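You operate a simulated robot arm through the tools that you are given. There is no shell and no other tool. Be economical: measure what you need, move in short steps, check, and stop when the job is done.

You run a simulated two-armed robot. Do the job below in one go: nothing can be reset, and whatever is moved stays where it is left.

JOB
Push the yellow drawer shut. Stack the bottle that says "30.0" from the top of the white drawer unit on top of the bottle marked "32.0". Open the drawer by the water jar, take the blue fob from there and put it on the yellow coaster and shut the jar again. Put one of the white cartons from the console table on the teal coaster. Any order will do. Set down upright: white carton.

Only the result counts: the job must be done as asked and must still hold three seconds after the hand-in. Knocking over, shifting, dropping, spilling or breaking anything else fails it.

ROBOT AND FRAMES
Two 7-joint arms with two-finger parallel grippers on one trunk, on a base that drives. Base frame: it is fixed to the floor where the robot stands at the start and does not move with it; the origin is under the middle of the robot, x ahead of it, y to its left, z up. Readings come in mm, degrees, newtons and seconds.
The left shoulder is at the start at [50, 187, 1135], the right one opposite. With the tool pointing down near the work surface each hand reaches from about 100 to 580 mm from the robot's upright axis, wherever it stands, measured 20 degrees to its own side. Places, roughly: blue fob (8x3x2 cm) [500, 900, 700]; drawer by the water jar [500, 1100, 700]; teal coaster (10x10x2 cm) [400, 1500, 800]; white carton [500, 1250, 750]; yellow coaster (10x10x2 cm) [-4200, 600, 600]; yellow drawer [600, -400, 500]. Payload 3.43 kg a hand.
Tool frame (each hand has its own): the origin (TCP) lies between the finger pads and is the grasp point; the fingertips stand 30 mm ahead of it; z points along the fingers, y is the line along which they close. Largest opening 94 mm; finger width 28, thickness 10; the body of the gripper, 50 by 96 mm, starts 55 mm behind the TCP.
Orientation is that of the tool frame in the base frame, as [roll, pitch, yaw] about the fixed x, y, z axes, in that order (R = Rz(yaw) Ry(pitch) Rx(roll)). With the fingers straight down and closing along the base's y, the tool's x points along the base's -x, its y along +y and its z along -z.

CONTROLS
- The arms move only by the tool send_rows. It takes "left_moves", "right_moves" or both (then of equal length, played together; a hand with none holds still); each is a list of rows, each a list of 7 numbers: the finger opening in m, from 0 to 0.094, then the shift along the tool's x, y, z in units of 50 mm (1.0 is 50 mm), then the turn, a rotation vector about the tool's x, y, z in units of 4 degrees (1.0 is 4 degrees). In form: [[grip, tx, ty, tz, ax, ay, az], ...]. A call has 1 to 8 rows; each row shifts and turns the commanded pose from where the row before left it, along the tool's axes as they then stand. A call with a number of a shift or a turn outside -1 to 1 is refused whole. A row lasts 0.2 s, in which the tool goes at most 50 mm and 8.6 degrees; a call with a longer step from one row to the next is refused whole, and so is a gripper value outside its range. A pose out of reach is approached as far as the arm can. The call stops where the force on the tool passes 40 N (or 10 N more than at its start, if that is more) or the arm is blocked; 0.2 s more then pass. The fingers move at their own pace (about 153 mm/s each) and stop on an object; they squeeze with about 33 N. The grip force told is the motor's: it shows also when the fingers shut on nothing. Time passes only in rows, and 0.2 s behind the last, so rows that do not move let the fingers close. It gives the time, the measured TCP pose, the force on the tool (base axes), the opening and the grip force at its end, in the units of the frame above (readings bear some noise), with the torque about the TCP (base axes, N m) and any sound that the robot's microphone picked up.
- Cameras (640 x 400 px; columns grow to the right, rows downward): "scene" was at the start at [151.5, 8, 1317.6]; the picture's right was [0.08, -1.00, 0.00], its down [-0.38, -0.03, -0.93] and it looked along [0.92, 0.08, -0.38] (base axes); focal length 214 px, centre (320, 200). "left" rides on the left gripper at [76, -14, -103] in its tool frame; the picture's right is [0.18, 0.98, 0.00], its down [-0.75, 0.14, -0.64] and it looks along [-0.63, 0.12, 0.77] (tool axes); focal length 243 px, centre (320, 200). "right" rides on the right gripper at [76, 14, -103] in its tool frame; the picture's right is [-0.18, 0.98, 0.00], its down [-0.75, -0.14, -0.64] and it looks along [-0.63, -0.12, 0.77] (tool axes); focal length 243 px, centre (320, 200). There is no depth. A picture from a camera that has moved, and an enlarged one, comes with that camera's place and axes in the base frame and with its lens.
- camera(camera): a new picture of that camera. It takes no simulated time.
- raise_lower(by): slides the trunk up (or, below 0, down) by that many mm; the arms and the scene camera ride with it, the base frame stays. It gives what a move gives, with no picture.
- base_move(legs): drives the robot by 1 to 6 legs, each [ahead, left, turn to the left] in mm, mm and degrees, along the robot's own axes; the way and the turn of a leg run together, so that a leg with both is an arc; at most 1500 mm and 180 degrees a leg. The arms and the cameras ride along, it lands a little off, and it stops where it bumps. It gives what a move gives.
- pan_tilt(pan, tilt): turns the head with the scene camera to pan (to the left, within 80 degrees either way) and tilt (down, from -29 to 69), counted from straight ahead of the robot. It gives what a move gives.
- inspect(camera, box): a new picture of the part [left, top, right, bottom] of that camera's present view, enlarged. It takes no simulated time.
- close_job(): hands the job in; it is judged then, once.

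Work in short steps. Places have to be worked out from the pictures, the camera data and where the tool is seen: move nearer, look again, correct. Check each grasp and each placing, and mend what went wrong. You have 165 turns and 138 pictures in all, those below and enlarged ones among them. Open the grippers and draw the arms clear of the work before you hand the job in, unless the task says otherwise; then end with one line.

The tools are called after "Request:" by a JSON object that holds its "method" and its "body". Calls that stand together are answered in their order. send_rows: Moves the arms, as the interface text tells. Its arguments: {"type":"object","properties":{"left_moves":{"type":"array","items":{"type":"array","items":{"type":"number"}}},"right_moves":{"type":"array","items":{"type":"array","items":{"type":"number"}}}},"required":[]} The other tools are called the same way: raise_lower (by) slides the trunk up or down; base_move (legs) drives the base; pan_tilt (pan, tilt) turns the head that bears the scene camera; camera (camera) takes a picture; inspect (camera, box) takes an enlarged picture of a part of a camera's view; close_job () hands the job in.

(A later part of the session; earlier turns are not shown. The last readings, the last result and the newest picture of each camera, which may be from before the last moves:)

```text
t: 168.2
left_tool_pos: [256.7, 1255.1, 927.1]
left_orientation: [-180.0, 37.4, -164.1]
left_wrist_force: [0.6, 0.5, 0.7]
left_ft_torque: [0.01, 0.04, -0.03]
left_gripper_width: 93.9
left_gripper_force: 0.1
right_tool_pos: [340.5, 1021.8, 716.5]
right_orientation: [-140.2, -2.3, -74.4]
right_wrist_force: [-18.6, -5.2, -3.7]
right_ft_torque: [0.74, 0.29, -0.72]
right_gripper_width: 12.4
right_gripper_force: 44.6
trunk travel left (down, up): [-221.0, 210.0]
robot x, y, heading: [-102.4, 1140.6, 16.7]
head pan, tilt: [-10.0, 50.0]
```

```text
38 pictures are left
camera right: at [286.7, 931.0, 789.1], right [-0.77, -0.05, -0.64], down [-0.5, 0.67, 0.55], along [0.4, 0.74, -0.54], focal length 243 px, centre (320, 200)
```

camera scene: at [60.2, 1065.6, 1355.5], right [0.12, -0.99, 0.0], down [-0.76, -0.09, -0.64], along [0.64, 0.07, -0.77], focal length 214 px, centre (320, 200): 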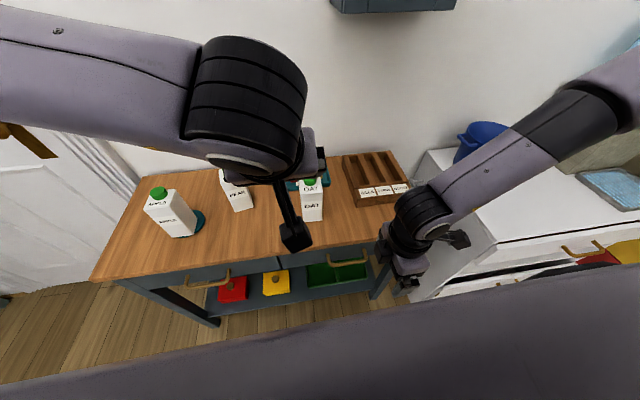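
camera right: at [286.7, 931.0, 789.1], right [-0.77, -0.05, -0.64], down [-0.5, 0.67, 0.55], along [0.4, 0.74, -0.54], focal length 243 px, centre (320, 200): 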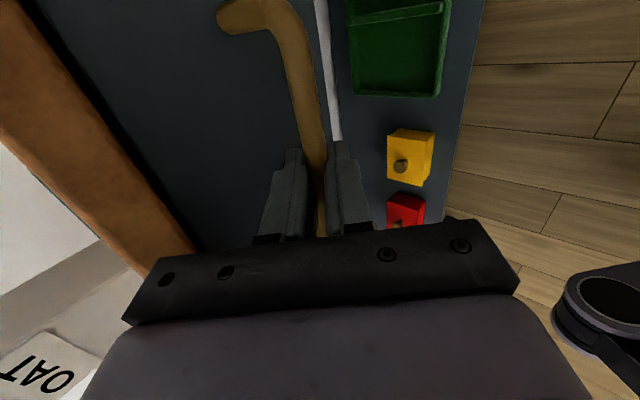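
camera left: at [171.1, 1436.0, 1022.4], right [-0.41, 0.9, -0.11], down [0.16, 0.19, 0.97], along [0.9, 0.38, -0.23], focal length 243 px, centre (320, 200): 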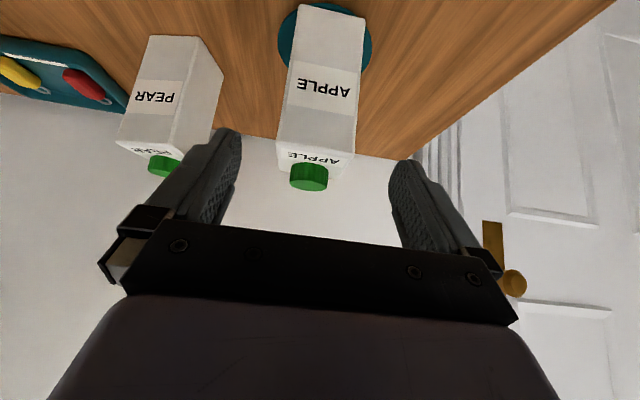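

The bar is gripped (12 mm). I pull the drawer open by driving straight back 200 mm.

Request:
{"method": "base_move", "body": {"legs": [[-200, 0, 0]]}}

Request:
{"method": "pan_tilt", "body": {"pan": -15, "tilt": 50}}

Request:
{"method": "camera", "body": {"camera": "scene"}}

```text
t: 169.7
left_tool_pos: [68.6, 1200.8, 928.3]
left_orientation: [-179.8, 37.4, -164.0]
left_wrist_force: [-0.2, -0.8, -0.3]
left_ft_torque: [0.03, 0.01, 0.0]
left_gripper_width: 94.3
left_gripper_force: 0.0
right_tool_pos: [153.8, 969.1, 715.6]
right_orientation: [-140.1, -2.0, -74.1]
right_wrist_force: [-4.1, 20.2, -15.4]
right_ft_torque: [1.03, 0.39, -0.75]
right_gripper_width: 12.1
right_gripper_force: 45.0
trunk travel left (down, up): [-221.0, 210.0]
robot x, y, heading: [-291.4, 1089.6, 16.5]
head pan, tilt: [-10.0, 50.0]
```

```text
t: 170.4
left_tool_pos: [66.8, 1200.2, 927.4]
left_orientation: [179.9, 37.4, -164.2]
left_wrist_force: [0.9, -0.1, -0.6]
left_ft_torque: [-0.02, -0.01, 0.02]
left_gripper_width: 93.7
left_gripper_force: 0.0
right_tool_pos: [151.2, 968.6, 716.7]
right_orientation: [-140.1, -2.0, -74.1]
right_wrist_force: [-2.0, 5.7, -4.1]
right_ft_torque: [0.45, 0.22, -1.42]
right_gripper_width: 11.7
right_gripper_force: 45.1
trunk travel left (down, up): [-221.0, 210.0]
robot x, y, heading: [-297.0, 1086.3, 16.5]
head pan, tilt: [-15.0, 50.0]
```

```text
37 pictures are left
camera scene: at [-161.1, 1106.5, 1146.7], right [0.03, -1.0, 0.0], down [-0.77, -0.02, -0.64], along [0.64, 0.02, -0.77], focal length 214 px, centre (320, 200)
```

scene: 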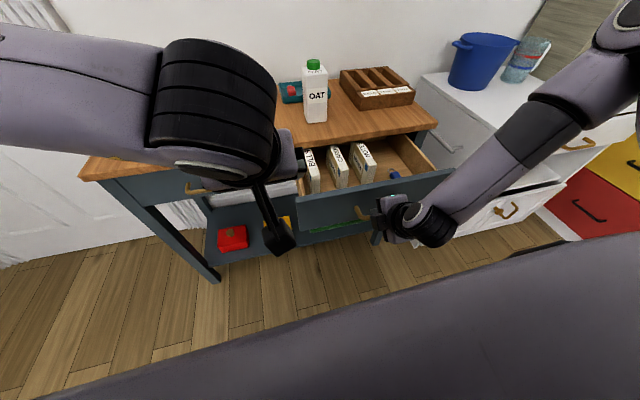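

The drawer is open ~195 mm; there are card boxes and something blue in the right corner. I zoom in.

Request:
{"method": "inspect", "body": {"camera": "scene", "box": [285, 120, 465, 240]}}

```text
3.33 times, centred on (375, 180) of scene
camera zoom: at [-161.1, 1106.5, 1146.7], right [0.03, -1.0, 0.0], down [-0.77, -0.02, -0.64], along [0.64, 0.02, -0.77], focal length 715 px, centre (137, 267)
```

zoom: 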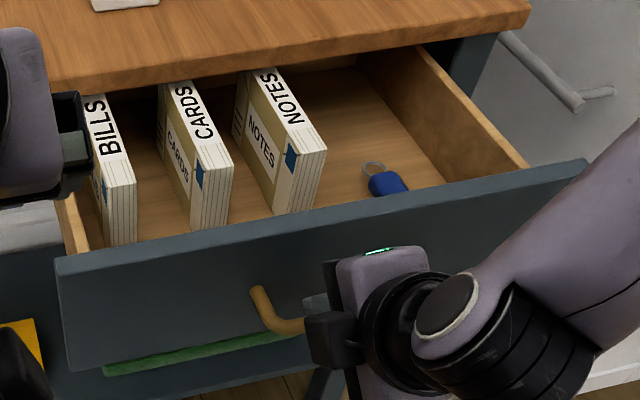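

The blue fob lies in the drawer's right part, ≈[323,891], long axis roughly fore-aft. I release the handle, back out along the fingers and rise.

Request:
{"method": "send_rows", "body": {"right_moves": [[0.044, 0, 0, 0, 0, 0, 0], [0.044, 0, 0, 0, 0, 0, 0], [0.044, 0, 0, -0.5, 0, 0, 0], [0.044, 0, 0, -0.8, 0, 0, 0], [0.044, 0, 0, -0.8, 0, 0, 0]]}}

Request:
{"method": "raise_lower", "body": {"by": 200}}

Request:
{"method": "send_rows", "body": {"right_moves": [[0.07, 0, 0, 0, -1, 0, 1], [0.07, 0, 0, 0, -1, 0, 0], [0.07, 0, 0, 0, -1, 0, 0], [0.07, 0, 0, 0, -1, 0, 0], [0.07, 0, 0, 0, -1, 0, 0], [0.07, 0, 0, 0, -1, 0, 0], [0.07, 0, 0, 0, -1, 0, 0], [0.07, 0, 0, 0, -1, 0, 0]]}}

Request:
{"method": "send_rows", "body": {"right_moves": [[0.07, 0, 0, 0, -1, 0, 0], [0.07, 0, 0, 0, -1, 0, 0], [0.07, 0, 0, 0, 0, 0, 1], [0.07, 0, 0, 0, 0, 0, 1], [0.07, 0, 0, 0, 0, 0, 1], [0.07, 0, 0, 0, 0, 0, 1], [0.07, 0, 0, 0, 0, 0, 1], [0.07, 0, 0, 0, 0, 0, 1]]}}

Request:
{"method": "send_rows", "body": {"right_moves": [[0.07, 0, 0, 0, 0, 0, 1], [0.07, 0, 0, 0, 0, 0, 1], [0.07, 0, 0, 0, 0, 0, 1], [0.07, 0, 0, 0, 0, 0, 1], [0.07, 0, 0, 0, 0, 0, 1], [0.07, 0, 0, 0, 0, 0, 1], [0.07, 0, 0, 0, 0, 0, 1], [0.07, 0, 0, 0, 0, 0, 1]]}}

```text
t: 171.6
left_tool_pos: [67.0, 1200.5, 927.2]
left_orientation: [-180.0, 37.3, -164.1]
left_wrist_force: [0.1, 0.5, 0.0]
left_ft_torque: [-0.01, -0.04, 0.04]
left_gripper_width: 94.1
left_gripper_force: 0.1
right_tool_pos: [129.2, 972.3, 775.8]
right_orientation: [-140.0, -2.1, -74.0]
right_wrist_force: [0.3, 0.1, -0.4]
right_ft_torque: [0.0, -0.01, -0.01]
right_gripper_width: 44.0
right_gripper_force: 0.1
right hand out of reach, approached as far as the arm can: row 4, 5
trunk travel left (down, up): [-221.0, 210.0]
robot x, y, heading: [-291.0, 1086.6, 16.8]
head pan, tilt: [-15.0, 50.0]
```

```text
t: 173.8
left_tool_pos: [67.5, 1200.2, 1127.5]
left_orientation: [-180.0, 37.3, -164.0]
left_wrist_force: [0.1, 0.2, 0.8]
left_ft_torque: [-0.03, 0.0, -0.01]
left_gripper_width: 93.9
left_gripper_force: 0.1
right_tool_pos: [129.1, 970.9, 975.6]
right_orientation: [-140.0, -2.2, -74.1]
right_wrist_force: [0.2, -0.3, -0.3]
right_ft_torque: [-0.01, 0.02, 0.03]
right_gripper_width: 44.3
right_gripper_force: 0.1
trunk travel left (down, up): [-421.0, 10.0]
robot x, y, heading: [-297.9, 1092.8, 16.5]
head pan, tilt: [-15.0, 50.0]
```

```text
t: 175.6
left_tool_pos: [67.4, 1200.8, 1126.8]
left_orientation: [179.9, 37.2, -164.2]
left_wrist_force: [-0.2, 0.8, 1.1]
left_ft_torque: [0.0, 0.0, 0.01]
left_gripper_width: 94.0
left_gripper_force: 0.0
right_tool_pos: [90.8, 954.3, 948.7]
right_orientation: [-170.1, 0.4, -78.1]
right_wrist_force: [0.0, 0.1, 0.0]
right_ft_torque: [0.0, 0.04, 0.01]
right_gripper_width: 70.0
right_gripper_force: 0.1
right hand out of reach, approached as far as the arm can: row 6, 7, 8
trunk travel left (down, up): [-421.0, 10.0]
robot x, y, heading: [-294.9, 1086.2, 16.2]
head pan, tilt: [-15.0, 50.0]
```

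```text
t: 177.4
left_tool_pos: [68.5, 1200.2, 1127.4]
left_orientation: [-179.9, 37.4, -164.0]
left_wrist_force: [-0.9, 0.2, 0.0]
left_ft_torque: [0.01, 0.0, -0.02]
left_gripper_width: 93.9
left_gripper_force: 0.1
right_tool_pos: [68.4, 954.2, 934.2]
right_orientation: [-175.0, 2.7, -101.9]
right_wrist_force: [-0.1, 0.4, 0.3]
right_ft_torque: [0.02, 0.0, 0.01]
right_gripper_width: 69.9
right_gripper_force: 0.0
right hand out of reach, approached as far as the arm can: row 1, 2
trunk travel left (down, up): [-421.0, 10.0]
robot x, y, heading: [-292.6, 1086.3, 16.5]
head pan, tilt: [-15.0, 50.0]
```

```text
t: 179.2
left_tool_pos: [66.9, 1200.0, 1127.3]
left_orientation: [180.0, 37.3, -164.2]
left_wrist_force: [0.4, 0.2, -0.1]
left_ft_torque: [0.03, -0.01, 0.01]
left_gripper_width: 93.9
left_gripper_force: 0.0
right_tool_pos: [69.2, 953.8, 934.3]
right_orientation: [-177.1, 4.8, -133.8]
right_wrist_force: [-0.4, 0.0, 0.0]
right_ft_torque: [0.01, -0.01, 0.0]
right_gripper_width: 70.2
right_gripper_force: 0.1
trunk travel left (down, up): [-421.0, 10.0]
robot x, y, heading: [-294.8, 1088.2, 16.5]
head pan, tilt: [-15.0, 50.0]
```

I finish the turn and drive ahead-right so the fob comes within easy reach, then look down with the hand camera.

Request:
{"method": "send_rows", "body": {"right_moves": [[0.07, 0, 0, 0, -0.5, 0.8, 1], [0.07, 0, 0, 0, 0, 0.4, 1], [0.07, 0, 0, 0, 0, 0, 1], [0.07, 0, 0, 0, 0, 0, 1]]}}

Request:
{"method": "base_move", "body": {"legs": [[80, -150, 0]]}}

Request:
{"method": "send_rows", "body": {"right_moves": [[0.07, -0.8, 0, 0, 0, 0, 0], [0.07, -0.8, 0, 0, 0, 0, 0]]}}

Request:
{"method": "camera", "body": {"camera": "right"}}

```text
t: 180.2
left_tool_pos: [67.4, 1200.1, 1128.3]
left_orientation: [180.0, 37.3, -164.0]
left_wrist_force: [0.3, 0.3, 0.1]
left_ft_torque: [-0.02, 0.03, 0.01]
left_gripper_width: 94.2
left_gripper_force: 0.1
right_tool_pos: [67.6, 953.3, 934.0]
right_orientation: [-179.4, 0.2, -150.0]
right_wrist_force: [-0.7, 0.6, -0.8]
right_ft_torque: [0.0, 0.0, 0.01]
right_gripper_width: 70.0
right_gripper_force: 0.2
trunk travel left (down, up): [-421.0, 10.0]
robot x, y, heading: [-291.0, 1086.4, 16.5]
head pan, tilt: [-15.0, 50.0]
```

```text
t: 181.6
left_tool_pos: [186.6, 1080.2, 1127.0]
left_orientation: [180.0, 37.3, -164.2]
left_wrist_force: [-0.2, 0.0, -1.0]
left_ft_torque: [0.01, -0.02, 0.0]
left_gripper_width: 93.9
left_gripper_force: 0.2
right_tool_pos: [187.8, 833.5, 933.1]
right_orientation: [-179.5, 0.3, -149.9]
right_wrist_force: [-0.3, -0.5, 0.0]
right_ft_torque: [0.01, 0.02, -0.01]
right_gripper_width: 70.0
right_gripper_force: 0.0
trunk travel left (down, up): [-421.0, 10.0]
robot x, y, heading: [-175.5, 965.4, 16.4]
head pan, tilt: [-15.0, 50.0]
```

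```text
t: 182.2
left_tool_pos: [185.9, 1080.5, 1127.5]
left_orientation: [-180.0, 37.3, -164.0]
left_wrist_force: [0.3, 0.3, -0.7]
left_ft_torque: [0.01, 0.01, -0.02]
left_gripper_width: 93.9
left_gripper_force: 0.1
right_tool_pos: [256.6, 874.0, 933.7]
right_orientation: [-179.6, 0.2, -149.9]
right_wrist_force: [-0.4, -0.2, 0.3]
right_ft_torque: [-0.02, -0.01, 0.01]
right_gripper_width: 69.9
right_gripper_force: 0.1
trunk travel left (down, up): [-421.0, 10.0]
robot x, y, heading: [-180.2, 965.5, 16.8]
head pan, tilt: [-15.0, 50.0]
```

```text
35 pictures are left
camera right: at [181.4, 848.1, 1036.8], right [-0.33, 0.94, -0.01], down [0.72, 0.26, 0.65], along [0.61, 0.21, -0.76], focal length 243 px, centre (320, 200)
```

right: 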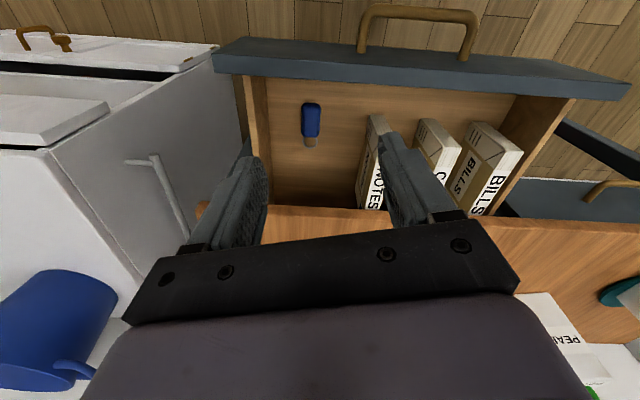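

Fob ≈[318,881,690], lying along bearing 17°, with ample room to the walls. I align the yaw, move above it and come partway down.

Request:
{"method": "send_rows", "body": {"right_moves": [[0.062, 0, 0, 0, 0, 0, 1], [0.062, 0, 0, 0, 0, 0, 1], [0.062, 0, 0, 0, 0, 0, 1.0], [0.062, -0.6, -0.117, 0, 0, 0, 0], [0.062, -0.6, -0.117, 0, 0, 0, 0], [0.062, 0, 0, 0.9, 0, 0, 0], [0.062, 0, 0, 0.9, 0, 0, 0]]}}

Request:
{"method": "camera", "body": {"camera": "right"}}

```text
t: 183.8
left_tool_pos: [186.2, 1078.9, 1127.7]
left_orientation: [-180.0, 37.4, -164.1]
left_wrist_force: [0.6, -0.5, -0.7]
left_ft_torque: [0.01, -0.02, 0.06]
left_gripper_width: 93.9
left_gripper_force: 0.1
right_tool_pos: [299.7, 838.6, 890.1]
right_orientation: [-179.6, 0.4, -161.9]
right_wrist_force: [0.0, -0.6, 0.1]
right_ft_torque: [0.03, -0.02, -0.01]
right_gripper_width: 62.1
right_gripper_force: 0.1
right hand out of reach, approached as far as the arm can: row 5, 6, 7
trunk travel left (down, up): [-421.0, 10.0]
robot x, y, heading: [-176.2, 966.7, 16.7]
head pan, tilt: [-15.0, 50.0]
```

```text
34 pictures are left
camera right: at [220.8, 828.9, 992.0], right [-0.13, 0.99, -0.01], down [0.75, 0.1, 0.65], along [0.64, 0.08, -0.76], focal length 243 px, centre (320, 200)
```

right: 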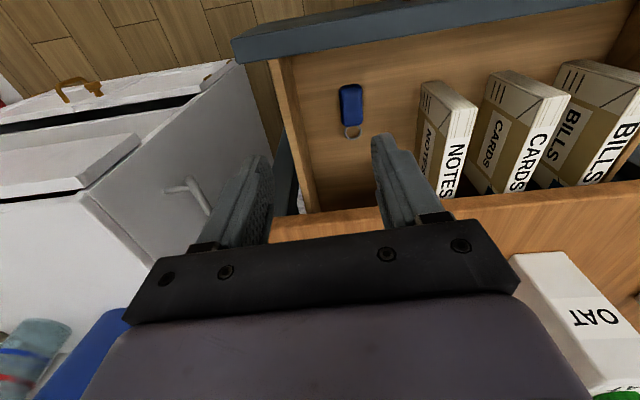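

The arm again prefers a lower trunk. I lower the trunk 70 mm, then correct laterally over the fob.

Request:
{"method": "raise_lower", "body": {"by": -70}}

Request:
{"method": "send_rows", "body": {"right_moves": [[0.062, -0.3, 0.34, 0, 0, 0, 0], [0.062, -0.3, 0.34, 0, 0, 0, 0]]}}

Request:
{"method": "camera", "body": {"camera": "right"}}

```text
t: 184.9
left_tool_pos: [185.6, 1081.2, 1057.4]
left_orientation: [180.0, 37.3, -163.9]
left_wrist_force: [-0.4, 0.5, -0.2]
left_ft_torque: [-0.04, 0.0, -0.02]
left_gripper_width: 93.8
left_gripper_force: 0.0
right_tool_pos: [299.5, 838.5, 820.2]
right_orientation: [-179.6, 0.4, -161.9]
right_wrist_force: [0.4, 0.6, 0.0]
right_ft_torque: [-0.03, -0.02, -0.03]
right_gripper_width: 62.0
right_gripper_force: 0.0
trunk travel left (down, up): [-351.0, 80.0]
robot x, y, heading: [-176.8, 968.5, 16.8]
head pan, tilt: [-15.0, 50.0]
```

```text
t: 185.5
left_tool_pos: [186.1, 1080.7, 1057.8]
left_orientation: [180.0, 37.2, -163.9]
left_wrist_force: [0.2, -0.7, 0.1]
left_ft_torque: [-0.03, 0.01, 0.0]
left_gripper_width: 93.7
left_gripper_force: 0.0
right_tool_pos: [307.0, 858.2, 842.0]
right_orientation: [-179.7, 0.4, -161.9]
right_wrist_force: [-0.1, -0.1, 0.0]
right_ft_torque: [0.02, -0.02, 0.01]
right_gripper_width: 62.1
right_gripper_force: 0.1
right hand out of reach, approached as far as the arm can: row 1, 2
trunk travel left (down, up): [-351.0, 80.0]
robot x, y, heading: [-179.1, 967.2, 16.4]
head pan, tilt: [-15.0, 50.0]
```

```text
33 pictures are left
camera right: at [229.2, 849.1, 944.4], right [-0.13, 0.99, -0.01], down [0.75, 0.1, 0.65], along [0.64, 0.08, -0.76], focal length 243 px, centre (320, 200)
```

right: 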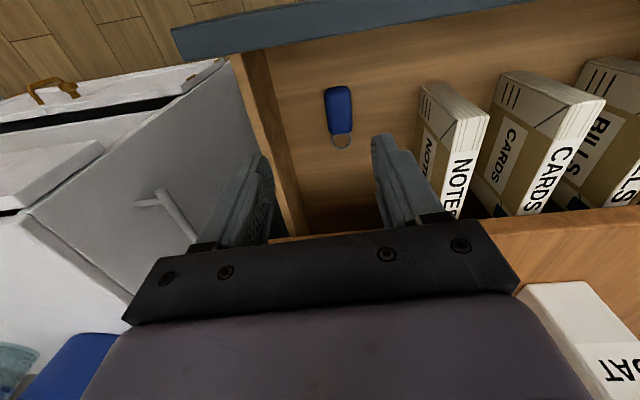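

Tool-down reach improves the lower the hand is below the shoulder, so: raise the trunk fully, bring the hand nearer, descend to just above the drawer rim, then go forward.

Request:
{"method": "raise_lower", "body": {"by": 78}}

Request:
{"method": "send_rows", "body": {"right_moves": [[0.062, 0.8, 0.3, 0, 0, 0, 0], [0.062, 0.8, 0.3, 0, 0, 0, 0], [0.062, 0, 0, 0.9, 0, 0, 0], [0.062, 0, 0, 0.9, 0, 0, 0]]}}

Request:
{"method": "send_rows", "body": {"right_moves": [[0.062, -0.7, 0.05, 0, 0, 0, 0], [0.062, -0.7, 0.05, 0, 0, 0, 0]]}}

```text
t: 186.7
left_tool_pos: [184.9, 1079.9, 1135.0]
left_orientation: [180.0, 37.3, -164.1]
left_wrist_force: [-0.7, -0.3, 0.6]
left_ft_torque: [0.01, 0.0, -0.01]
left_gripper_width: 94.3
left_gripper_force: 0.1
right_tool_pos: [307.1, 859.0, 919.6]
right_orientation: [-179.6, 0.4, -161.9]
right_wrist_force: [0.1, -0.3, -0.5]
right_ft_torque: [0.02, 0.02, -0.01]
right_gripper_width: 61.9
right_gripper_force: 0.1
trunk travel left (down, up): [-429.0, 2.0]
robot x, y, heading: [-174.6, 967.4, 16.6]
head pan, tilt: [-15.0, 50.0]
```

```text
t: 187.7
left_tool_pos: [185.5, 1079.5, 1135.4]
left_orientation: [-180.0, 37.3, -164.1]
left_wrist_force: [-0.9, -0.1, 0.1]
left_ft_torque: [0.0, -0.02, -0.01]
left_gripper_width: 94.0
left_gripper_force: 0.1
right_tool_pos: [221.0, 826.6, 873.9]
right_orientation: [-179.7, 0.4, -161.9]
right_wrist_force: [0.2, 0.3, 0.3]
right_ft_torque: [-0.04, 0.04, -0.01]
right_gripper_width: 62.0
right_gripper_force: 0.0
right hand out of reach, approached as far as the arm can: row 3, 4
trunk travel left (down, up): [-429.0, 2.0]
robot x, y, heading: [-175.8, 968.0, 16.5]
head pan, tilt: [-15.0, 50.0]
```

```text
t: 188.3
left_tool_pos: [185.3, 1079.2, 1135.7]
left_orientation: [-180.0, 37.3, -164.1]
left_wrist_force: [0.3, 0.4, 1.3]
left_ft_torque: [-0.02, 0.0, -0.01]
left_gripper_width: 94.2
left_gripper_force: 0.1
right_tool_pos: [284.3, 839.2, 893.7]
right_orientation: [-179.7, 0.4, -161.9]
right_wrist_force: [0.4, 0.1, 0.0]
right_ft_torque: [0.0, -0.01, 0.02]
right_gripper_width: 61.9
right_gripper_force: 0.1
right hand out of reach, approached as far as the arm can: row 1, 2
trunk travel left (down, up): [-429.0, 2.0]
robot x, y, heading: [-174.4, 967.6, 16.6]
head pan, tilt: [-15.0, 50.0]
```

The arm has a lower limit relative to the trunk in this configuration, so I position laterally up here first and then use the trunk for the descent.

Request:
{"method": "send_rows", "body": {"right_moves": [[0.062, -0.45, 0.3, -0.3, 0, 0, 0], [0.062, -0.45, 0.3, -0.3, 0, 0, 0]]}}

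Request:
{"method": "raise_lower", "body": {"by": -100}}

Request:
{"method": "camera", "body": {"camera": "right"}}

```text
t: 188.9
left_tool_pos: [185.6, 1079.9, 1135.9]
left_orientation: [180.0, 37.3, -164.0]
left_wrist_force: [0.8, 0.1, 1.3]
left_ft_torque: [-0.02, -0.01, 0.06]
left_gripper_width: 94.0
left_gripper_force: 0.0
right_tool_pos: [310.9, 870.7, 935.2]
right_orientation: [-179.7, 0.5, -161.9]
right_wrist_force: [-0.4, 0.4, -1.0]
right_ft_torque: [0.0, 0.03, 0.02]
right_gripper_width: 62.1
right_gripper_force: 0.1
right hand out of reach, approached as far as the arm can: row 1, 2
trunk travel left (down, up): [-429.0, 2.0]
robot x, y, heading: [-175.6, 969.1, 16.5]
head pan, tilt: [-15.0, 50.0]
```

```text
t: 190.2
left_tool_pos: [184.4, 1079.9, 1035.5]
left_orientation: [180.0, 37.4, -164.1]
left_wrist_force: [0.0, 0.3, 0.5]
left_ft_torque: [-0.01, 0.01, 0.01]
left_gripper_width: 93.6
left_gripper_force: 0.1
right_tool_pos: [311.1, 870.4, 833.8]
right_orientation: [-179.6, 0.6, -161.8]
right_wrist_force: [0.3, 0.4, 0.0]
right_ft_torque: [-0.01, -0.01, 0.0]
right_gripper_width: 62.0
right_gripper_force: 0.0
trunk travel left (down, up): [-329.0, 102.0]
robot x, y, heading: [-175.6, 967.4, 16.5]
head pan, tilt: [-15.0, 50.0]
```

```text
32 pictures are left
camera right: at [232.9, 860.5, 936.8], right [-0.13, 0.99, -0.01], down [0.75, 0.1, 0.65], along [0.64, 0.08, -0.76], focal length 243 px, centre (320, 200)
```

right: 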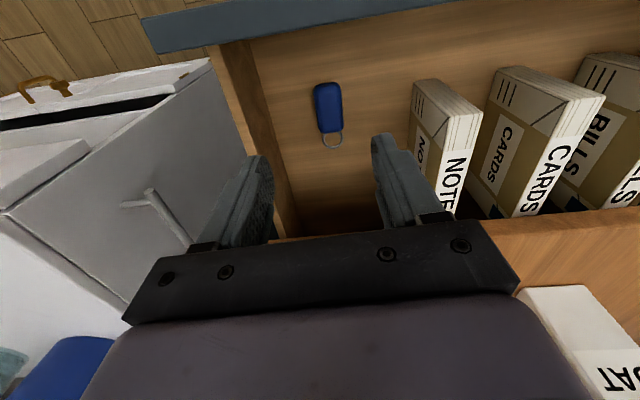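

Fob centre ≈[319,879]; I nudge ~9 mm towards it and lower the trunk 95 mm.

Request:
{"method": "send_rows", "body": {"right_moves": [[0.062, -0.2, 0.11, 0, 0, 0, 0]]}}

Request:
{"method": "raise_lower", "body": {"by": -95}}

Request:
{"method": "camera", "body": {"camera": "right"}}

```text
t: 190.6
left_tool_pos: [186.4, 1079.5, 1037.4]
left_orientation: [-179.9, 37.2, -164.0]
left_wrist_force: [-0.6, 0.1, -0.5]
left_ft_torque: [0.02, -0.01, 0.04]
left_gripper_width: 93.9
left_gripper_force: 0.0
right_tool_pos: [316.8, 873.7, 838.7]
right_orientation: [-179.7, 0.6, -161.9]
right_wrist_force: [0.4, -0.3, 0.4]
right_ft_torque: [-0.05, 0.04, -0.03]
right_gripper_width: 61.9
right_gripper_force: 0.1
right hand out of reach, approached as far as the arm can: row 1
trunk travel left (down, up): [-329.0, 102.0]
robot x, y, heading: [-175.4, 971.3, 16.7]
head pan, tilt: [-15.0, 50.0]
```

```text
t: 191.9
left_tool_pos: [185.8, 1080.5, 940.4]
left_orientation: [-179.9, 37.3, -164.1]
left_wrist_force: [-0.4, -0.2, 0.4]
left_ft_torque: [0.01, 0.0, 0.02]
left_gripper_width: 93.9
left_gripper_force: 0.1
right_tool_pos: [316.3, 872.5, 744.3]
right_orientation: [-179.8, 0.6, -162.0]
right_wrist_force: [-0.4, -0.7, -0.1]
right_ft_torque: [-0.03, 0.01, -0.01]
right_gripper_width: 61.9
right_gripper_force: 0.0
trunk travel left (down, up): [-234.0, 197.0]
robot x, y, heading: [-176.2, 966.9, 16.4]
head pan, tilt: [-15.0, 50.0]
```

```text
31 pictures are left
camera right: at [238.0, 862.8, 846.9], right [-0.13, 0.99, 0.0], down [0.75, 0.1, 0.65], along [0.65, 0.08, -0.76], focal length 243 px, centre (320, 200)
```

right: 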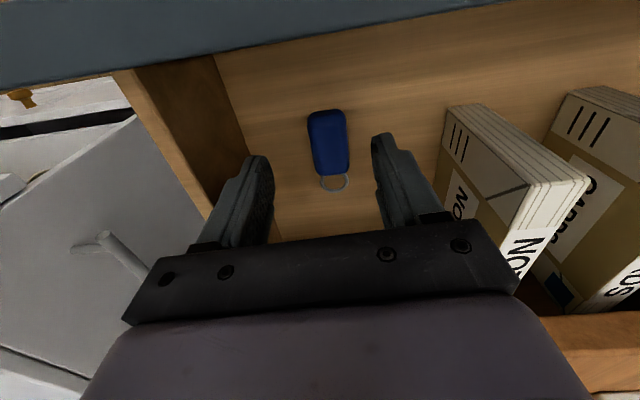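

The fob is centred between the fingers; I lower another 30 mm.

Request:
{"method": "raise_lower", "body": {"by": -30}}

Request:
{"method": "camera", "body": {"camera": "right"}}

```text
t: 192.6
left_tool_pos: [186.1, 1080.5, 910.9]
left_orientation: [-180.0, 37.3, -164.0]
left_wrist_force: [-0.7, 0.2, 0.2]
left_ft_torque: [0.01, -0.04, 0.0]
left_gripper_width: 93.8
left_gripper_force: 0.0
right_tool_pos: [316.7, 872.2, 715.1]
right_orientation: [-179.7, 0.6, -161.9]
right_wrist_force: [0.2, 0.8, 0.1]
right_ft_torque: [-0.01, -0.01, 0.01]
right_gripper_width: 61.9
right_gripper_force: 0.1
trunk travel left (down, up): [-204.0, 227.0]
robot x, y, heading: [-174.2, 964.3, 16.7]
head pan, tilt: [-15.0, 50.0]
```

```text
30 pictures are left
camera right: at [237.9, 862.8, 816.9], right [-0.13, 0.99, 0.0], down [0.75, 0.1, 0.65], along [0.65, 0.08, -0.76], focal length 243 px, centre (320, 200)
```

right: 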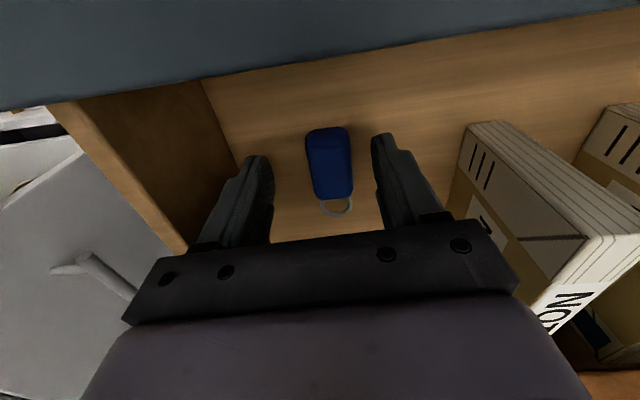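

Still free; I lower 9 mm more and close.

Request:
{"method": "raise_lower", "body": {"by": -9}}

Request:
{"method": "send_rows", "body": {"right_moves": [[0.0, 0, 0, 0, 0, 0, 0], [0.0, 0, 0, 0, 0, 0, 0], [0.0, 0, 0, 0, 0, 0, 0]]}}

Request:
{"method": "camera", "body": {"camera": "right"}}

```text
t: 193.2
left_tool_pos: [185.5, 1079.7, 901.6]
left_orientation: [-180.0, 37.3, -164.1]
left_wrist_force: [0.2, 0.0, 0.7]
left_ft_torque: [0.02, -0.01, 0.02]
left_gripper_width: 93.9
left_gripper_force: 0.0
right_tool_pos: [316.0, 873.2, 705.3]
right_orientation: [-179.8, 0.7, -161.9]
right_wrist_force: [0.1, -0.4, 0.3]
right_ft_torque: [0.01, -0.03, 0.03]
right_gripper_width: 62.1
right_gripper_force: 0.1
trunk travel left (down, up): [-195.0, 236.0]
robot x, y, heading: [-178.4, 967.9, 16.6]
head pan, tilt: [-15.0, 50.0]
```

```text
t: 194.0
left_tool_pos: [186.5, 1081.3, 902.7]
left_orientation: [-180.0, 37.2, -164.1]
left_wrist_force: [0.1, 0.5, 0.2]
left_ft_torque: [-0.04, 0.01, -0.02]
left_gripper_width: 94.1
left_gripper_force: 0.0
right_tool_pos: [317.4, 872.8, 705.5]
right_orientation: [-179.7, 0.6, -161.9]
right_wrist_force: [0.4, 1.2, -0.3]
right_ft_torque: [0.02, -0.03, 0.0]
right_gripper_width: 26.7
right_gripper_force: 32.8
trunk travel left (down, up): [-195.0, 236.0]
robot x, y, heading: [-173.9, 967.1, 16.7]
head pan, tilt: [-15.0, 50.0]
```

```text
29 pictures are left
camera right: at [238.0, 862.8, 807.8], right [-0.13, 0.99, 0.0], down [0.75, 0.1, 0.65], along [0.65, 0.08, -0.76], focal length 243 px, centre (320, 200)
```

right: 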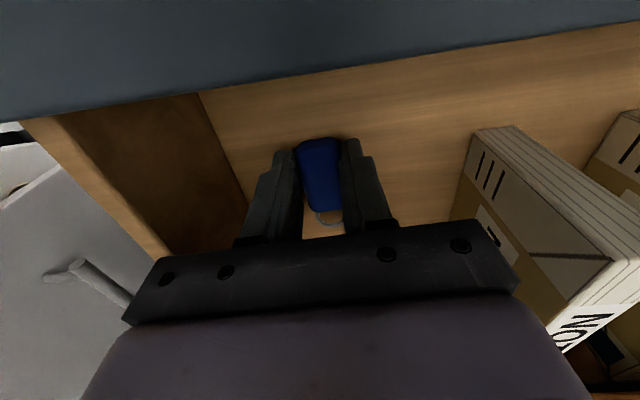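

Fob gripped (27 mm). I raise the trunk to lift it out and check.

Request:
{"method": "raise_lower", "body": {"by": 200}}

Request:
{"method": "camera", "body": {"camera": "right"}}

```text
t: 196.2
left_tool_pos: [186.4, 1079.6, 1101.7]
left_orientation: [-180.0, 37.3, -164.0]
left_wrist_force: [-0.3, 0.4, -0.5]
left_ft_torque: [0.0, 0.0, -0.02]
left_gripper_width: 94.3
left_gripper_force: 0.1
right_tool_pos: [316.7, 872.4, 904.6]
right_orientation: [-179.7, 0.6, -162.0]
right_wrist_force: [0.3, 0.1, -0.2]
right_ft_torque: [0.01, -0.01, -0.01]
right_gripper_width: 26.8
right_gripper_force: 33.0
trunk travel left (down, up): [-395.0, 36.0]
robot x, y, heading: [-175.6, 967.4, 16.7]
head pan, tilt: [-15.0, 50.0]
```

```text
28 pictures are left
camera right: at [238.1, 862.8, 1007.7], right [-0.13, 0.99, 0.0], down [0.75, 0.1, 0.65], along [0.64, 0.08, -0.76], focal length 243 px, centre (320, 200)
```

right: 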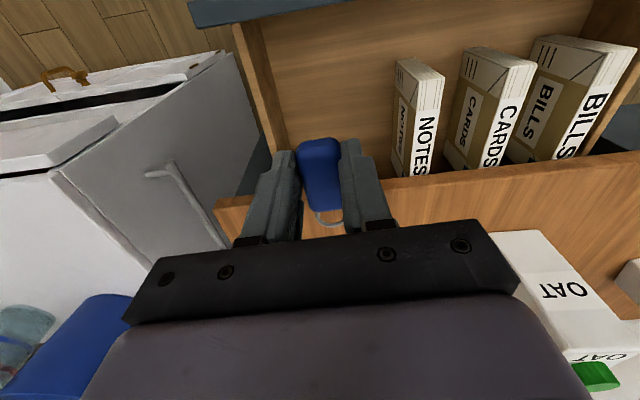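

Fob secured. To shut the drawer I retract the right hand up, back the base off and bring the left hand (closed) down in front of the drawer panel.

Request:
{"method": "send_rows", "body": {"right_moves": [[0.0, 0.8, 0, -0.4, 0, 0, 0], [0.0, 0.8, 0, -0.4, 0, 0, 0], [0.0, 0.8, 0, -0.4, 0, 0, 0]], "left_moves": [[0.0, 0, 0, 0, 0, 0, 0], [0.0, 0, 0, 0, 0, 0, 0], [0.0, 0, 0, 0, 0, 0, 0]]}}

Request:
{"method": "base_move", "body": {"legs": [[-150, -80, 0]]}}

Request:
{"method": "send_rows", "body": {"left_moves": [[0.0, 0.603, 0, 0.79, 0, 0, 0], [0.0, 0.603, 0, 0.79, 0, 0, 0], [0.0, 0.603, 0, 0.79, 0, 0, 0], [0.0, 0.603, 0, 0.79, 0, 0, 0], [0.0, 0.603, 0, 0.79, 0, 0, 0], [0.0, 0.603, 0, 0.79, 0, 0, 0], [0.0, 0.603, 0, 0.79, 0, 0, 0]]}}

Request:
{"method": "camera", "body": {"camera": "scene"}}

```text
t: 197.0
left_tool_pos: [184.3, 1079.4, 1103.2]
left_orientation: [-180.0, 37.3, -164.1]
left_wrist_force: [0.1, 0.1, 0.5]
left_ft_torque: [0.02, 0.01, -0.02]
left_gripper_width: 0.0
left_gripper_force: 32.8
right_tool_pos: [200.0, 833.3, 964.0]
right_orientation: [-179.7, 0.6, -161.9]
right_wrist_force: [-0.6, 0.1, -0.7]
right_ft_torque: [0.02, 0.0, 0.0]
right_gripper_width: 26.5
right_gripper_force: 33.1
trunk travel left (down, up): [-395.0, 36.0]
robot x, y, heading: [-174.9, 968.5, 16.6]
head pan, tilt: [-15.0, 50.0]
```

```text
t: 198.4
left_tool_pos: [65.2, 962.1, 1101.8]
left_orientation: [-180.0, 37.4, -164.0]
left_wrist_force: [0.9, -1.4, 0.4]
left_ft_torque: [0.02, 0.01, 0.02]
left_gripper_width: 0.0
left_gripper_force: 33.6
right_tool_pos: [80.1, 715.3, 963.8]
right_orientation: [-179.7, 0.6, -161.9]
right_wrist_force: [-0.1, -0.5, -0.3]
right_ft_torque: [0.0, -0.03, 0.02]
right_gripper_width: 26.8
right_gripper_force: 33.4
trunk travel left (down, up): [-395.0, 36.0]
robot x, y, heading: [-296.2, 847.2, 16.7]
head pan, tilt: [-15.0, 50.0]
```

```text
t: 200.0
left_tool_pos: [66.3, 961.1, 753.1]
left_orientation: [-180.0, 37.4, -164.1]
left_wrist_force: [0.4, -0.1, 0.5]
left_ft_torque: [-0.01, 0.01, 0.02]
left_gripper_width: 0.0
left_gripper_force: 32.9
right_tool_pos: [81.1, 716.3, 964.1]
right_orientation: [-179.7, 0.5, -161.9]
right_wrist_force: [0.1, -0.2, 0.1]
right_ft_torque: [-0.01, 0.04, 0.03]
right_gripper_width: 27.1
right_gripper_force: 33.1
trunk travel left (down, up): [-395.0, 36.0]
robot x, y, heading: [-295.9, 847.3, 16.9]
head pan, tilt: [-15.0, 50.0]
```

```text
27 pictures are left
camera scene: at [-163.1, 867.2, 1320.8], right [0.03, -1.0, 0.0], down [-0.77, -0.02, -0.64], along [0.64, 0.02, -0.77], focal length 214 px, centre (320, 200)
```

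scene: 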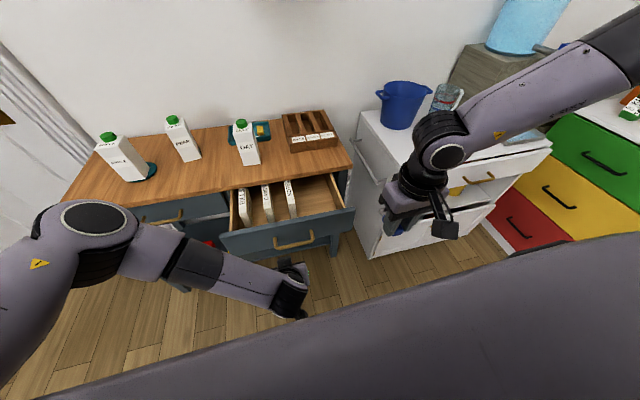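

The left fingertip faces the panel just above the handle. I raise it 12 mm for clearance over the bar and push by driving ahead.

Request:
{"method": "send_rows", "body": {"left_moves": [[0.0, -0.145, 0, -0.19, 0, 0, 0]]}}

Request:
{"method": "base_move", "body": {"legs": [[200, 0, 0]]}}

Request:
{"method": "camera", "body": {"camera": "scene"}}

```text
t: 200.4
left_tool_pos: [65.7, 960.8, 766.7]
left_orientation: [-180.0, 37.3, -164.2]
left_wrist_force: [0.6, 0.1, 1.0]
left_ft_torque: [0.05, -0.02, 0.01]
left_gripper_width: 0.0
left_gripper_force: 32.5
right_tool_pos: [80.4, 715.5, 964.8]
right_orientation: [-179.7, 0.6, -161.9]
right_wrist_force: [-0.3, -0.2, -0.3]
right_ft_torque: [0.02, 0.0, -0.01]
right_gripper_width: 26.8
right_gripper_force: 33.8
trunk travel left (down, up): [-395.0, 36.0]
robot x, y, heading: [-296.7, 847.8, 16.5]
head pan, tilt: [-15.0, 50.0]
```

```text
t: 202.1
left_tool_pos: [257.1, 1019.8, 765.0]
left_orientation: [-179.9, 37.2, -164.0]
left_wrist_force: [0.3, 0.6, 0.5]
left_ft_torque: [-0.01, 0.0, 0.01]
left_gripper_width: 0.1
left_gripper_force: 33.1
right_tool_pos: [274.8, 773.8, 964.9]
right_orientation: [-179.7, 0.4, -161.9]
right_wrist_force: [0.2, -0.2, -0.4]
right_ft_torque: [0.02, 0.05, -0.01]
right_gripper_width: 26.8
right_gripper_force: 32.7
trunk travel left (down, up): [-395.0, 36.0]
robot x, y, heading: [-104.4, 906.6, 16.7]
head pan, tilt: [-15.0, 50.0]
```

```text
26 pictures are left
camera scene: at [30.3, 925.3, 1320.6], right [0.03, -1.0, 0.0], down [-0.77, -0.02, -0.64], along [0.64, 0.02, -0.77], focal length 214 px, centre (320, 200)
```

scene: 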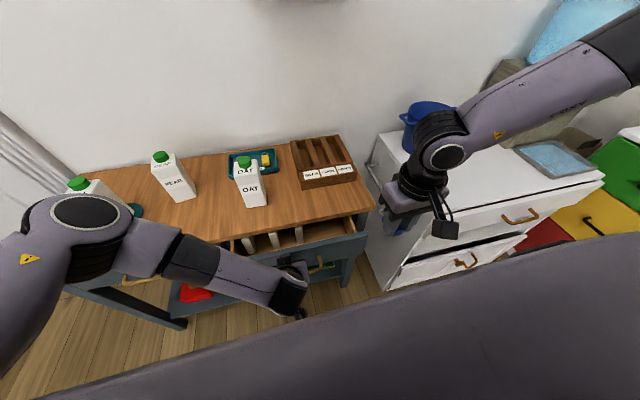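

It pushes well, but near the end the finger would meet the tabletop overhang. I back off 70 mm, lower the fingertip to the handle bar's height and push on the bar instead.

Request:
{"method": "base_move", "body": {"legs": [[-75, 0, 0]]}}

Request:
{"method": "send_rows", "body": {"left_moves": [[0.0, 0.23, 0, 0.302, 0, 0, 0], [0.0, 0.23, 0, 0.302, 0, 0, 0]]}}

Request:
{"method": "base_move", "body": {"legs": [[100, 0, 0]]}}

Request:
{"method": "camera", "body": {"camera": "left"}}

```text
t: 203.1
left_tool_pos: [186.8, 998.6, 765.9]
left_orientation: [-180.0, 37.4, -163.9]
left_wrist_force: [0.3, 0.0, -0.9]
left_ft_torque: [0.01, 0.02, 0.0]
left_gripper_width: 0.0
left_gripper_force: 33.1
right_tool_pos: [202.8, 752.1, 964.0]
right_orientation: [-179.7, 0.6, -161.8]
right_wrist_force: [0.1, 0.2, -0.1]
right_ft_torque: [0.0, -0.04, -0.02]
right_gripper_width: 26.8
right_gripper_force: 33.1
trunk travel left (down, up): [-395.0, 36.0]
robot x, y, heading: [-172.6, 884.9, 16.8]
head pan, tilt: [-15.0, 50.0]
```

```text
t: 203.7
left_tool_pos: [186.6, 997.8, 728.3]
left_orientation: [-179.9, 37.3, -163.9]
left_wrist_force: [-1.3, -0.1, -0.1]
left_ft_torque: [0.0, 0.02, 0.01]
left_gripper_width: 0.0
left_gripper_force: 33.1
right_tool_pos: [203.3, 753.1, 962.8]
right_orientation: [-179.7, 0.5, -161.8]
right_wrist_force: [-0.5, 0.4, -0.3]
right_ft_torque: [0.02, -0.02, 0.01]
right_gripper_width: 26.8
right_gripper_force: 32.8
trunk travel left (down, up): [-395.0, 36.0]
robot x, y, heading: [-174.3, 888.1, 16.6]
head pan, tilt: [-15.0, 50.0]
```

```text
t: 204.8
left_tool_pos: [282.4, 1026.3, 727.3]
left_orientation: [180.0, 37.3, -164.1]
left_wrist_force: [0.4, 0.1, -0.3]
left_ft_torque: [0.01, -0.02, 0.0]
left_gripper_width: 0.1
left_gripper_force: 33.8
right_tool_pos: [297.7, 781.0, 963.4]
right_orientation: [-179.6, 0.5, -161.8]
right_wrist_force: [0.2, 0.1, -1.5]
right_ft_torque: [0.0, 0.04, 0.03]
right_gripper_width: 26.8
right_gripper_force: 33.3
trunk travel left (down, up): [-395.0, 36.0]
robot x, y, heading: [-79.5, 910.3, 16.6]
head pan, tilt: [-15.0, 50.0]
```

```text
25 pictures are left
camera left: at [168.0, 979.3, 762.5], right [-0.41, 0.9, -0.11], down [0.16, 0.19, 0.97], along [0.9, 0.38, -0.23], focal length 243 px, centre (320, 200)
```

left: 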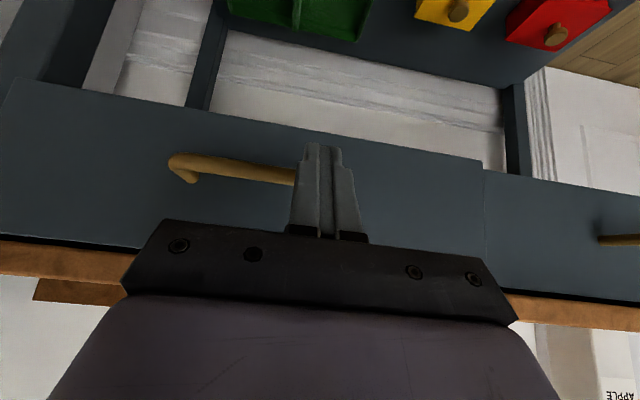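

The finger presses the bar near its end; about 45 mm remain. I continue in two small legs.

Request:
{"method": "base_move", "body": {"legs": [[38, 0, 0], [14, 0, 0]]}}

Request:
{"method": "camera", "body": {"camera": "left"}}

```text
t: 205.8
left_tool_pos: [306.7, 1034.1, 728.5]
left_orientation: [-179.9, 36.8, -164.0]
left_wrist_force: [0.4, 0.0, -0.1]
left_ft_torque: [-0.05, 0.0, 0.01]
left_gripper_width: 0.1
left_gripper_force: 33.6
right_tool_pos: [328.8, 789.0, 964.3]
right_orientation: [-179.6, 0.6, -161.8]
right_wrist_force: [-0.8, -1.2, -1.1]
right_ft_torque: [0.02, -0.04, -0.01]
right_gripper_width: 26.7
right_gripper_force: 33.2
trunk travel left (down, up): [-395.0, 36.0]
robot x, y, heading: [-47.3, 920.3, 16.6]
head pan, tilt: [-15.0, 50.0]
stopped in leg 1: the force on the tool passed its limit (the readings are from after the stop); the commanded pose is now the measured one
```

```text
24 pictures are left
camera left: at [193.8, 985.6, 764.5], right [-0.41, 0.9, -0.11], down [0.17, 0.2, 0.97], along [0.9, 0.38, -0.24], focal length 243 px, centre (320, 200)
```

left: 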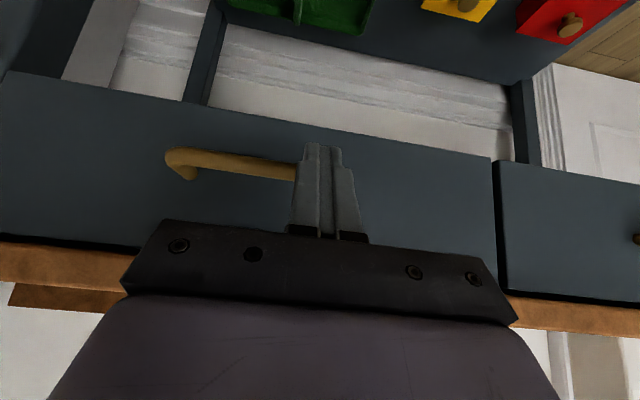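

The push stopped on force with the fronts flush. I back off and inspect the drawer.

Request:
{"method": "base_move", "body": {"legs": [[-150, 0, 0]]}}

Request:
{"method": "send_rows", "body": {"left_moves": [[0.0, -0.603, 0, -0.79, 0, 0, 0], [0.0, -0.603, 0, -0.79, 0, 0, 0], [0.0, -0.603, 0, -0.79, 0, 0, 0], [0.0, -0.603, 0, -0.79, 0, 0, 0], [0.0, -0.603, 0, -0.79, 0, 0, 0], [0.094, -0.603, 0, -0.79, 0, 0, 0], [0.094, -0.603, 0, -0.79, 0, 0, 0]]}}

Request:
{"method": "pan_tilt", "body": {"pan": 10, "tilt": 45}}

Request:
{"method": "camera", "body": {"camera": "scene"}}

```text
t: 207.2
left_tool_pos: [163.2, 989.7, 728.2]
left_orientation: [-179.9, 36.8, -164.0]
left_wrist_force: [0.5, 0.5, 0.0]
left_ft_torque: [0.0, 0.01, 0.0]
left_gripper_width: 0.0
left_gripper_force: 33.0
right_tool_pos: [184.2, 747.4, 964.9]
right_orientation: [-179.7, 0.5, -161.9]
right_wrist_force: [0.1, -0.4, -0.5]
right_ft_torque: [0.04, -0.02, -0.04]
right_gripper_width: 26.6
right_gripper_force: 33.3
trunk travel left (down, up): [-395.0, 36.0]
robot x, y, heading: [-196.7, 881.2, 16.7]
head pan, tilt: [-15.0, 50.0]
```

```text
t: 208.8
left_tool_pos: [165.5, 991.7, 1073.5]
left_orientation: [-179.9, 36.8, -164.0]
left_wrist_force: [-0.5, 0.2, -0.5]
left_ft_torque: [0.02, 0.02, -0.02]
left_gripper_width: 94.0
left_gripper_force: 0.0
right_tool_pos: [184.4, 745.6, 963.9]
right_orientation: [-179.6, 0.5, -161.8]
right_wrist_force: [0.1, 0.1, 0.6]
right_ft_torque: [0.01, 0.01, 0.01]
right_gripper_width: 26.8
right_gripper_force: 32.6
trunk travel left (down, up): [-395.0, 36.0]
robot x, y, heading: [-195.2, 876.5, 16.7]
head pan, tilt: [-15.0, 50.0]
```

```text
t: 209.6
left_tool_pos: [165.4, 991.3, 1073.6]
left_orientation: [-179.9, 36.9, -164.1]
left_wrist_force: [-0.3, -0.1, 0.2]
left_ft_torque: [-0.01, -0.03, 0.03]
left_gripper_width: 94.1
left_gripper_force: 0.1
right_tool_pos: [184.9, 748.3, 963.2]
right_orientation: [-179.6, 0.5, -161.8]
right_wrist_force: [0.3, -0.6, -0.6]
right_ft_torque: [-0.03, 0.01, 0.0]
right_gripper_width: 26.7
right_gripper_force: 32.6
trunk travel left (down, up): [-395.0, 36.0]
robot x, y, heading: [-191.5, 881.7, 16.6]
head pan, tilt: [10.0, 45.0]
```

```text
23 pictures are left
camera scene: at [-64.0, 932.5, 1327.6], right [0.45, -0.89, 0.0], down [-0.63, -0.32, -0.71], along [0.63, 0.32, -0.71], focal length 214 px, centre (320, 200)
```

scene: 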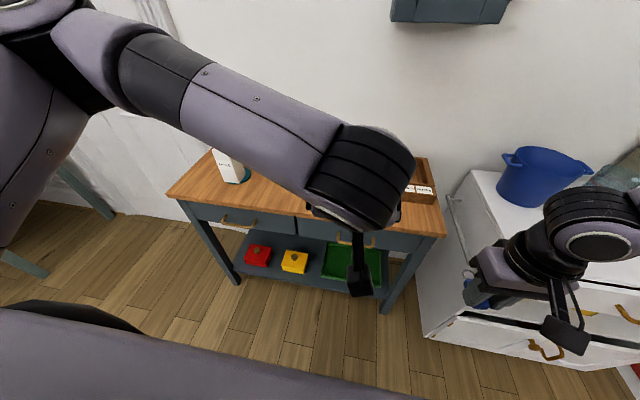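

The drawer is shut, and the fob is still held. On the way out I re-centre the carton: drive back to it with the left hand at the earlier approach line.

Request:
{"method": "base_move", "body": {"legs": [[0, 435, 0], [235, 0, 0]]}}

Request:
{"method": "camera", "body": {"camera": "left"}}

```text
t: 213.7
left_tool_pos: [263.0, 1479.0, 1074.2]
left_orientation: [-179.8, 36.8, -163.9]
left_wrist_force: [-0.2, -1.0, 0.4]
left_ft_torque: [-0.02, 0.0, 0.0]
left_gripper_width: 93.9
left_gripper_force: 0.0
right_tool_pos: [283.7, 1234.6, 964.9]
right_orientation: [-179.6, 0.5, -161.6]
right_wrist_force: [-0.4, 0.0, -0.1]
right_ft_torque: [0.0, 0.03, 0.02]
right_gripper_width: 26.7
right_gripper_force: 33.0
trunk travel left (down, up): [-395.0, 36.0]
robot x, y, heading: [-96.0, 1363.7, 17.1]
head pan, tilt: [10.0, 45.0]
```

```text
22 pictures are left
camera left: at [150.8, 1431.2, 1110.7], right [-0.41, 0.9, -0.11], down [0.17, 0.2, 0.97], along [0.89, 0.38, -0.24], focal length 243 px, centre (320, 200)
```

left: 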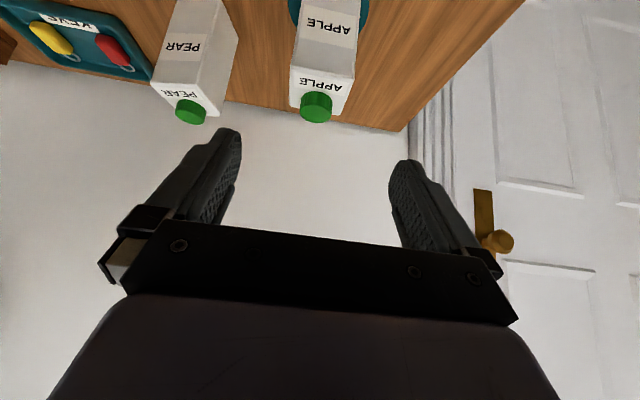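

I follow the known line down to the previous grasp pose and close on the carton.

Request:
{"method": "send_rows", "body": {"left_moves": [[0.094, 0.22, -0.019, 0.643, 0, 0, 0], [0.094, 0.22, -0.019, 0.643, 0, 0, 0], [0.094, 0.22, -0.019, 0.643, 0, 0, 0], [0.094, 0, 0, 0.667, 0, 0, 0], [0.094, 0, 0, 0.667, 0, 0, 0], [0.094, 0, 0, 0.667, 0, 0, 0]]}}

Request:
{"method": "camera", "body": {"camera": "left"}}

```text
t: 215.1
left_tool_pos: [351.0, 1502.2, 896.8]
left_orientation: [-180.0, 36.8, -163.9]
left_wrist_force: [0.0, -1.0, -0.6]
left_ft_torque: [-0.01, -0.04, 0.02]
left_gripper_width: 94.0
left_gripper_force: 0.1
right_tool_pos: [283.3, 1234.5, 964.2]
right_orientation: [-179.7, 0.5, -161.5]
right_wrist_force: [-0.6, 0.5, -0.2]
right_ft_torque: [0.0, 0.0, 0.02]
right_gripper_width: 27.0
right_gripper_force: 32.7
trunk travel left (down, up): [-395.0, 36.0]
robot x, y, heading: [-91.6, 1361.8, 16.7]
head pan, tilt: [10.0, 45.0]
```

```text
21 pictures are left
camera left: at [237.7, 1454.5, 933.1], right [-0.41, 0.9, -0.11], down [0.17, 0.2, 0.97], along [0.89, 0.38, -0.24], focal length 243 px, centre (320, 200)
```

left: 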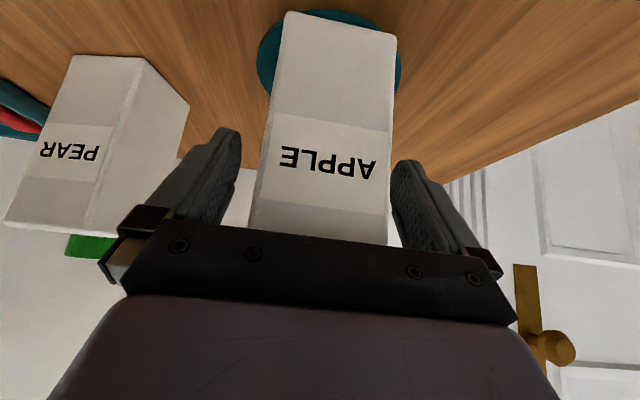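

Now grip, lift 8 mm, shift (+15,-10) mm, and lower again.

Request:
{"method": "send_rows", "body": {"left_moves": [[0.0, 0, 0, 0, 0, 0, 0], [0.0, 0, 0, 0, 0, 0, 0], [0.0, 0, 0, 0, 0, 0, 0], [0.0, -0.096, 0, -0.128, 0, 0, 0], [0.0, -0.093, -0.138, 0.07, 0, 0, 0], [0.0, -0.093, -0.138, 0.07, 0, 0, 0], [0.0, 0.06, 0, 0.08, 0, 0, 0], [0.0, 0.036, 0, 0.048, 0, 0, 0]]}}

Request:
{"method": "camera", "body": {"camera": "left"}}

```text
t: 216.8
left_tool_pos: [368.2, 1491.4, 896.7]
left_orientation: [-179.9, 36.8, -163.9]
left_wrist_force: [-0.7, 0.2, -4.8]
left_ft_torque: [-0.02, 0.03, 0.0]
left_gripper_width: 66.3
left_gripper_force: 33.0
right_tool_pos: [283.7, 1234.4, 963.5]
right_orientation: [-179.6, 0.5, -161.6]
right_wrist_force: [0.1, -0.9, -1.3]
right_ft_torque: [0.01, 0.0, 0.0]
right_gripper_width: 26.8
right_gripper_force: 32.6
trunk travel left (down, up): [-395.0, 36.0]
robot x, y, heading: [-94.8, 1362.1, 17.1]
head pan, tilt: [10.0, 45.0]
```

```text
20 pictures are left
camera left: at [253.9, 1443.7, 933.9], right [-0.41, 0.9, -0.11], down [0.17, 0.2, 0.97], along [0.89, 0.38, -0.24], focal length 243 px, centre (320, 200)
```

left: 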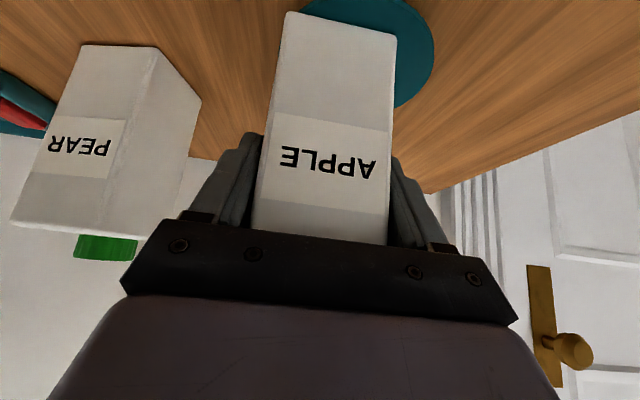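

Re-deriving from the earlier oblique view by ray–plane fit: coaster centre (380,1510), carton was at (365,1509) – so only the forward shift was needed. I move back +12 mm in y and lower to contact.

Request:
{"method": "send_rows", "body": {"left_moves": [[0.0, -0.05, 0, -0.06, 0, 0, 0], [0.0, -0.02, 0.242, 0.017, 0, 0, 0], [0.0, 0.05, 0, 0.06, 0, 0, 0], [0.0, 0.024, 0, 0.032, 0, 0, 0], [0.0, 0, 0, 0, 0, 0, 0]]}}

Request:
{"method": "camera", "body": {"camera": "left"}}

```text
t: 218.1
left_tool_pos: [364.5, 1503.3, 897.8]
left_orientation: [-179.9, 37.0, -163.7]
left_wrist_force: [-3.0, 1.8, 9.0]
left_ft_torque: [0.08, 0.32, 0.02]
left_gripper_width: 66.6
left_gripper_force: 33.7
right_tool_pos: [282.6, 1234.5, 964.5]
right_orientation: [-179.6, 0.5, -161.6]
right_wrist_force: [0.2, -0.1, -0.1]
right_ft_torque: [0.01, -0.02, -0.01]
right_gripper_width: 27.0
right_gripper_force: 33.0
trunk travel left (down, up): [-395.0, 36.0]
robot x, y, heading: [-92.8, 1360.9, 17.0]
head pan, tilt: [10.0, 45.0]
```

```text
19 pictures are left
camera left: at [251.9, 1455.9, 932.8], right [-0.41, 0.9, -0.11], down [0.17, 0.2, 0.97], along [0.89, 0.38, -0.23], focal length 243 px, centre (320, 200)
```

left: 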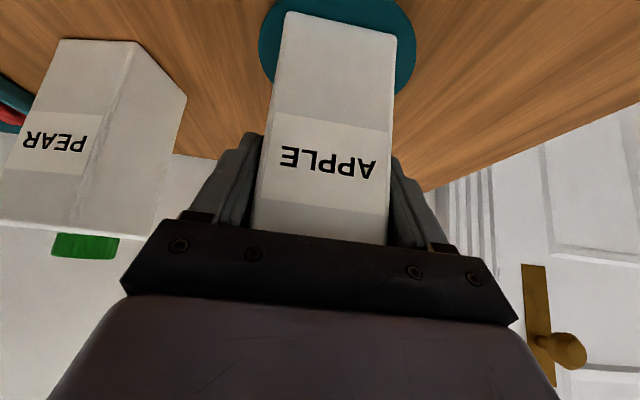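

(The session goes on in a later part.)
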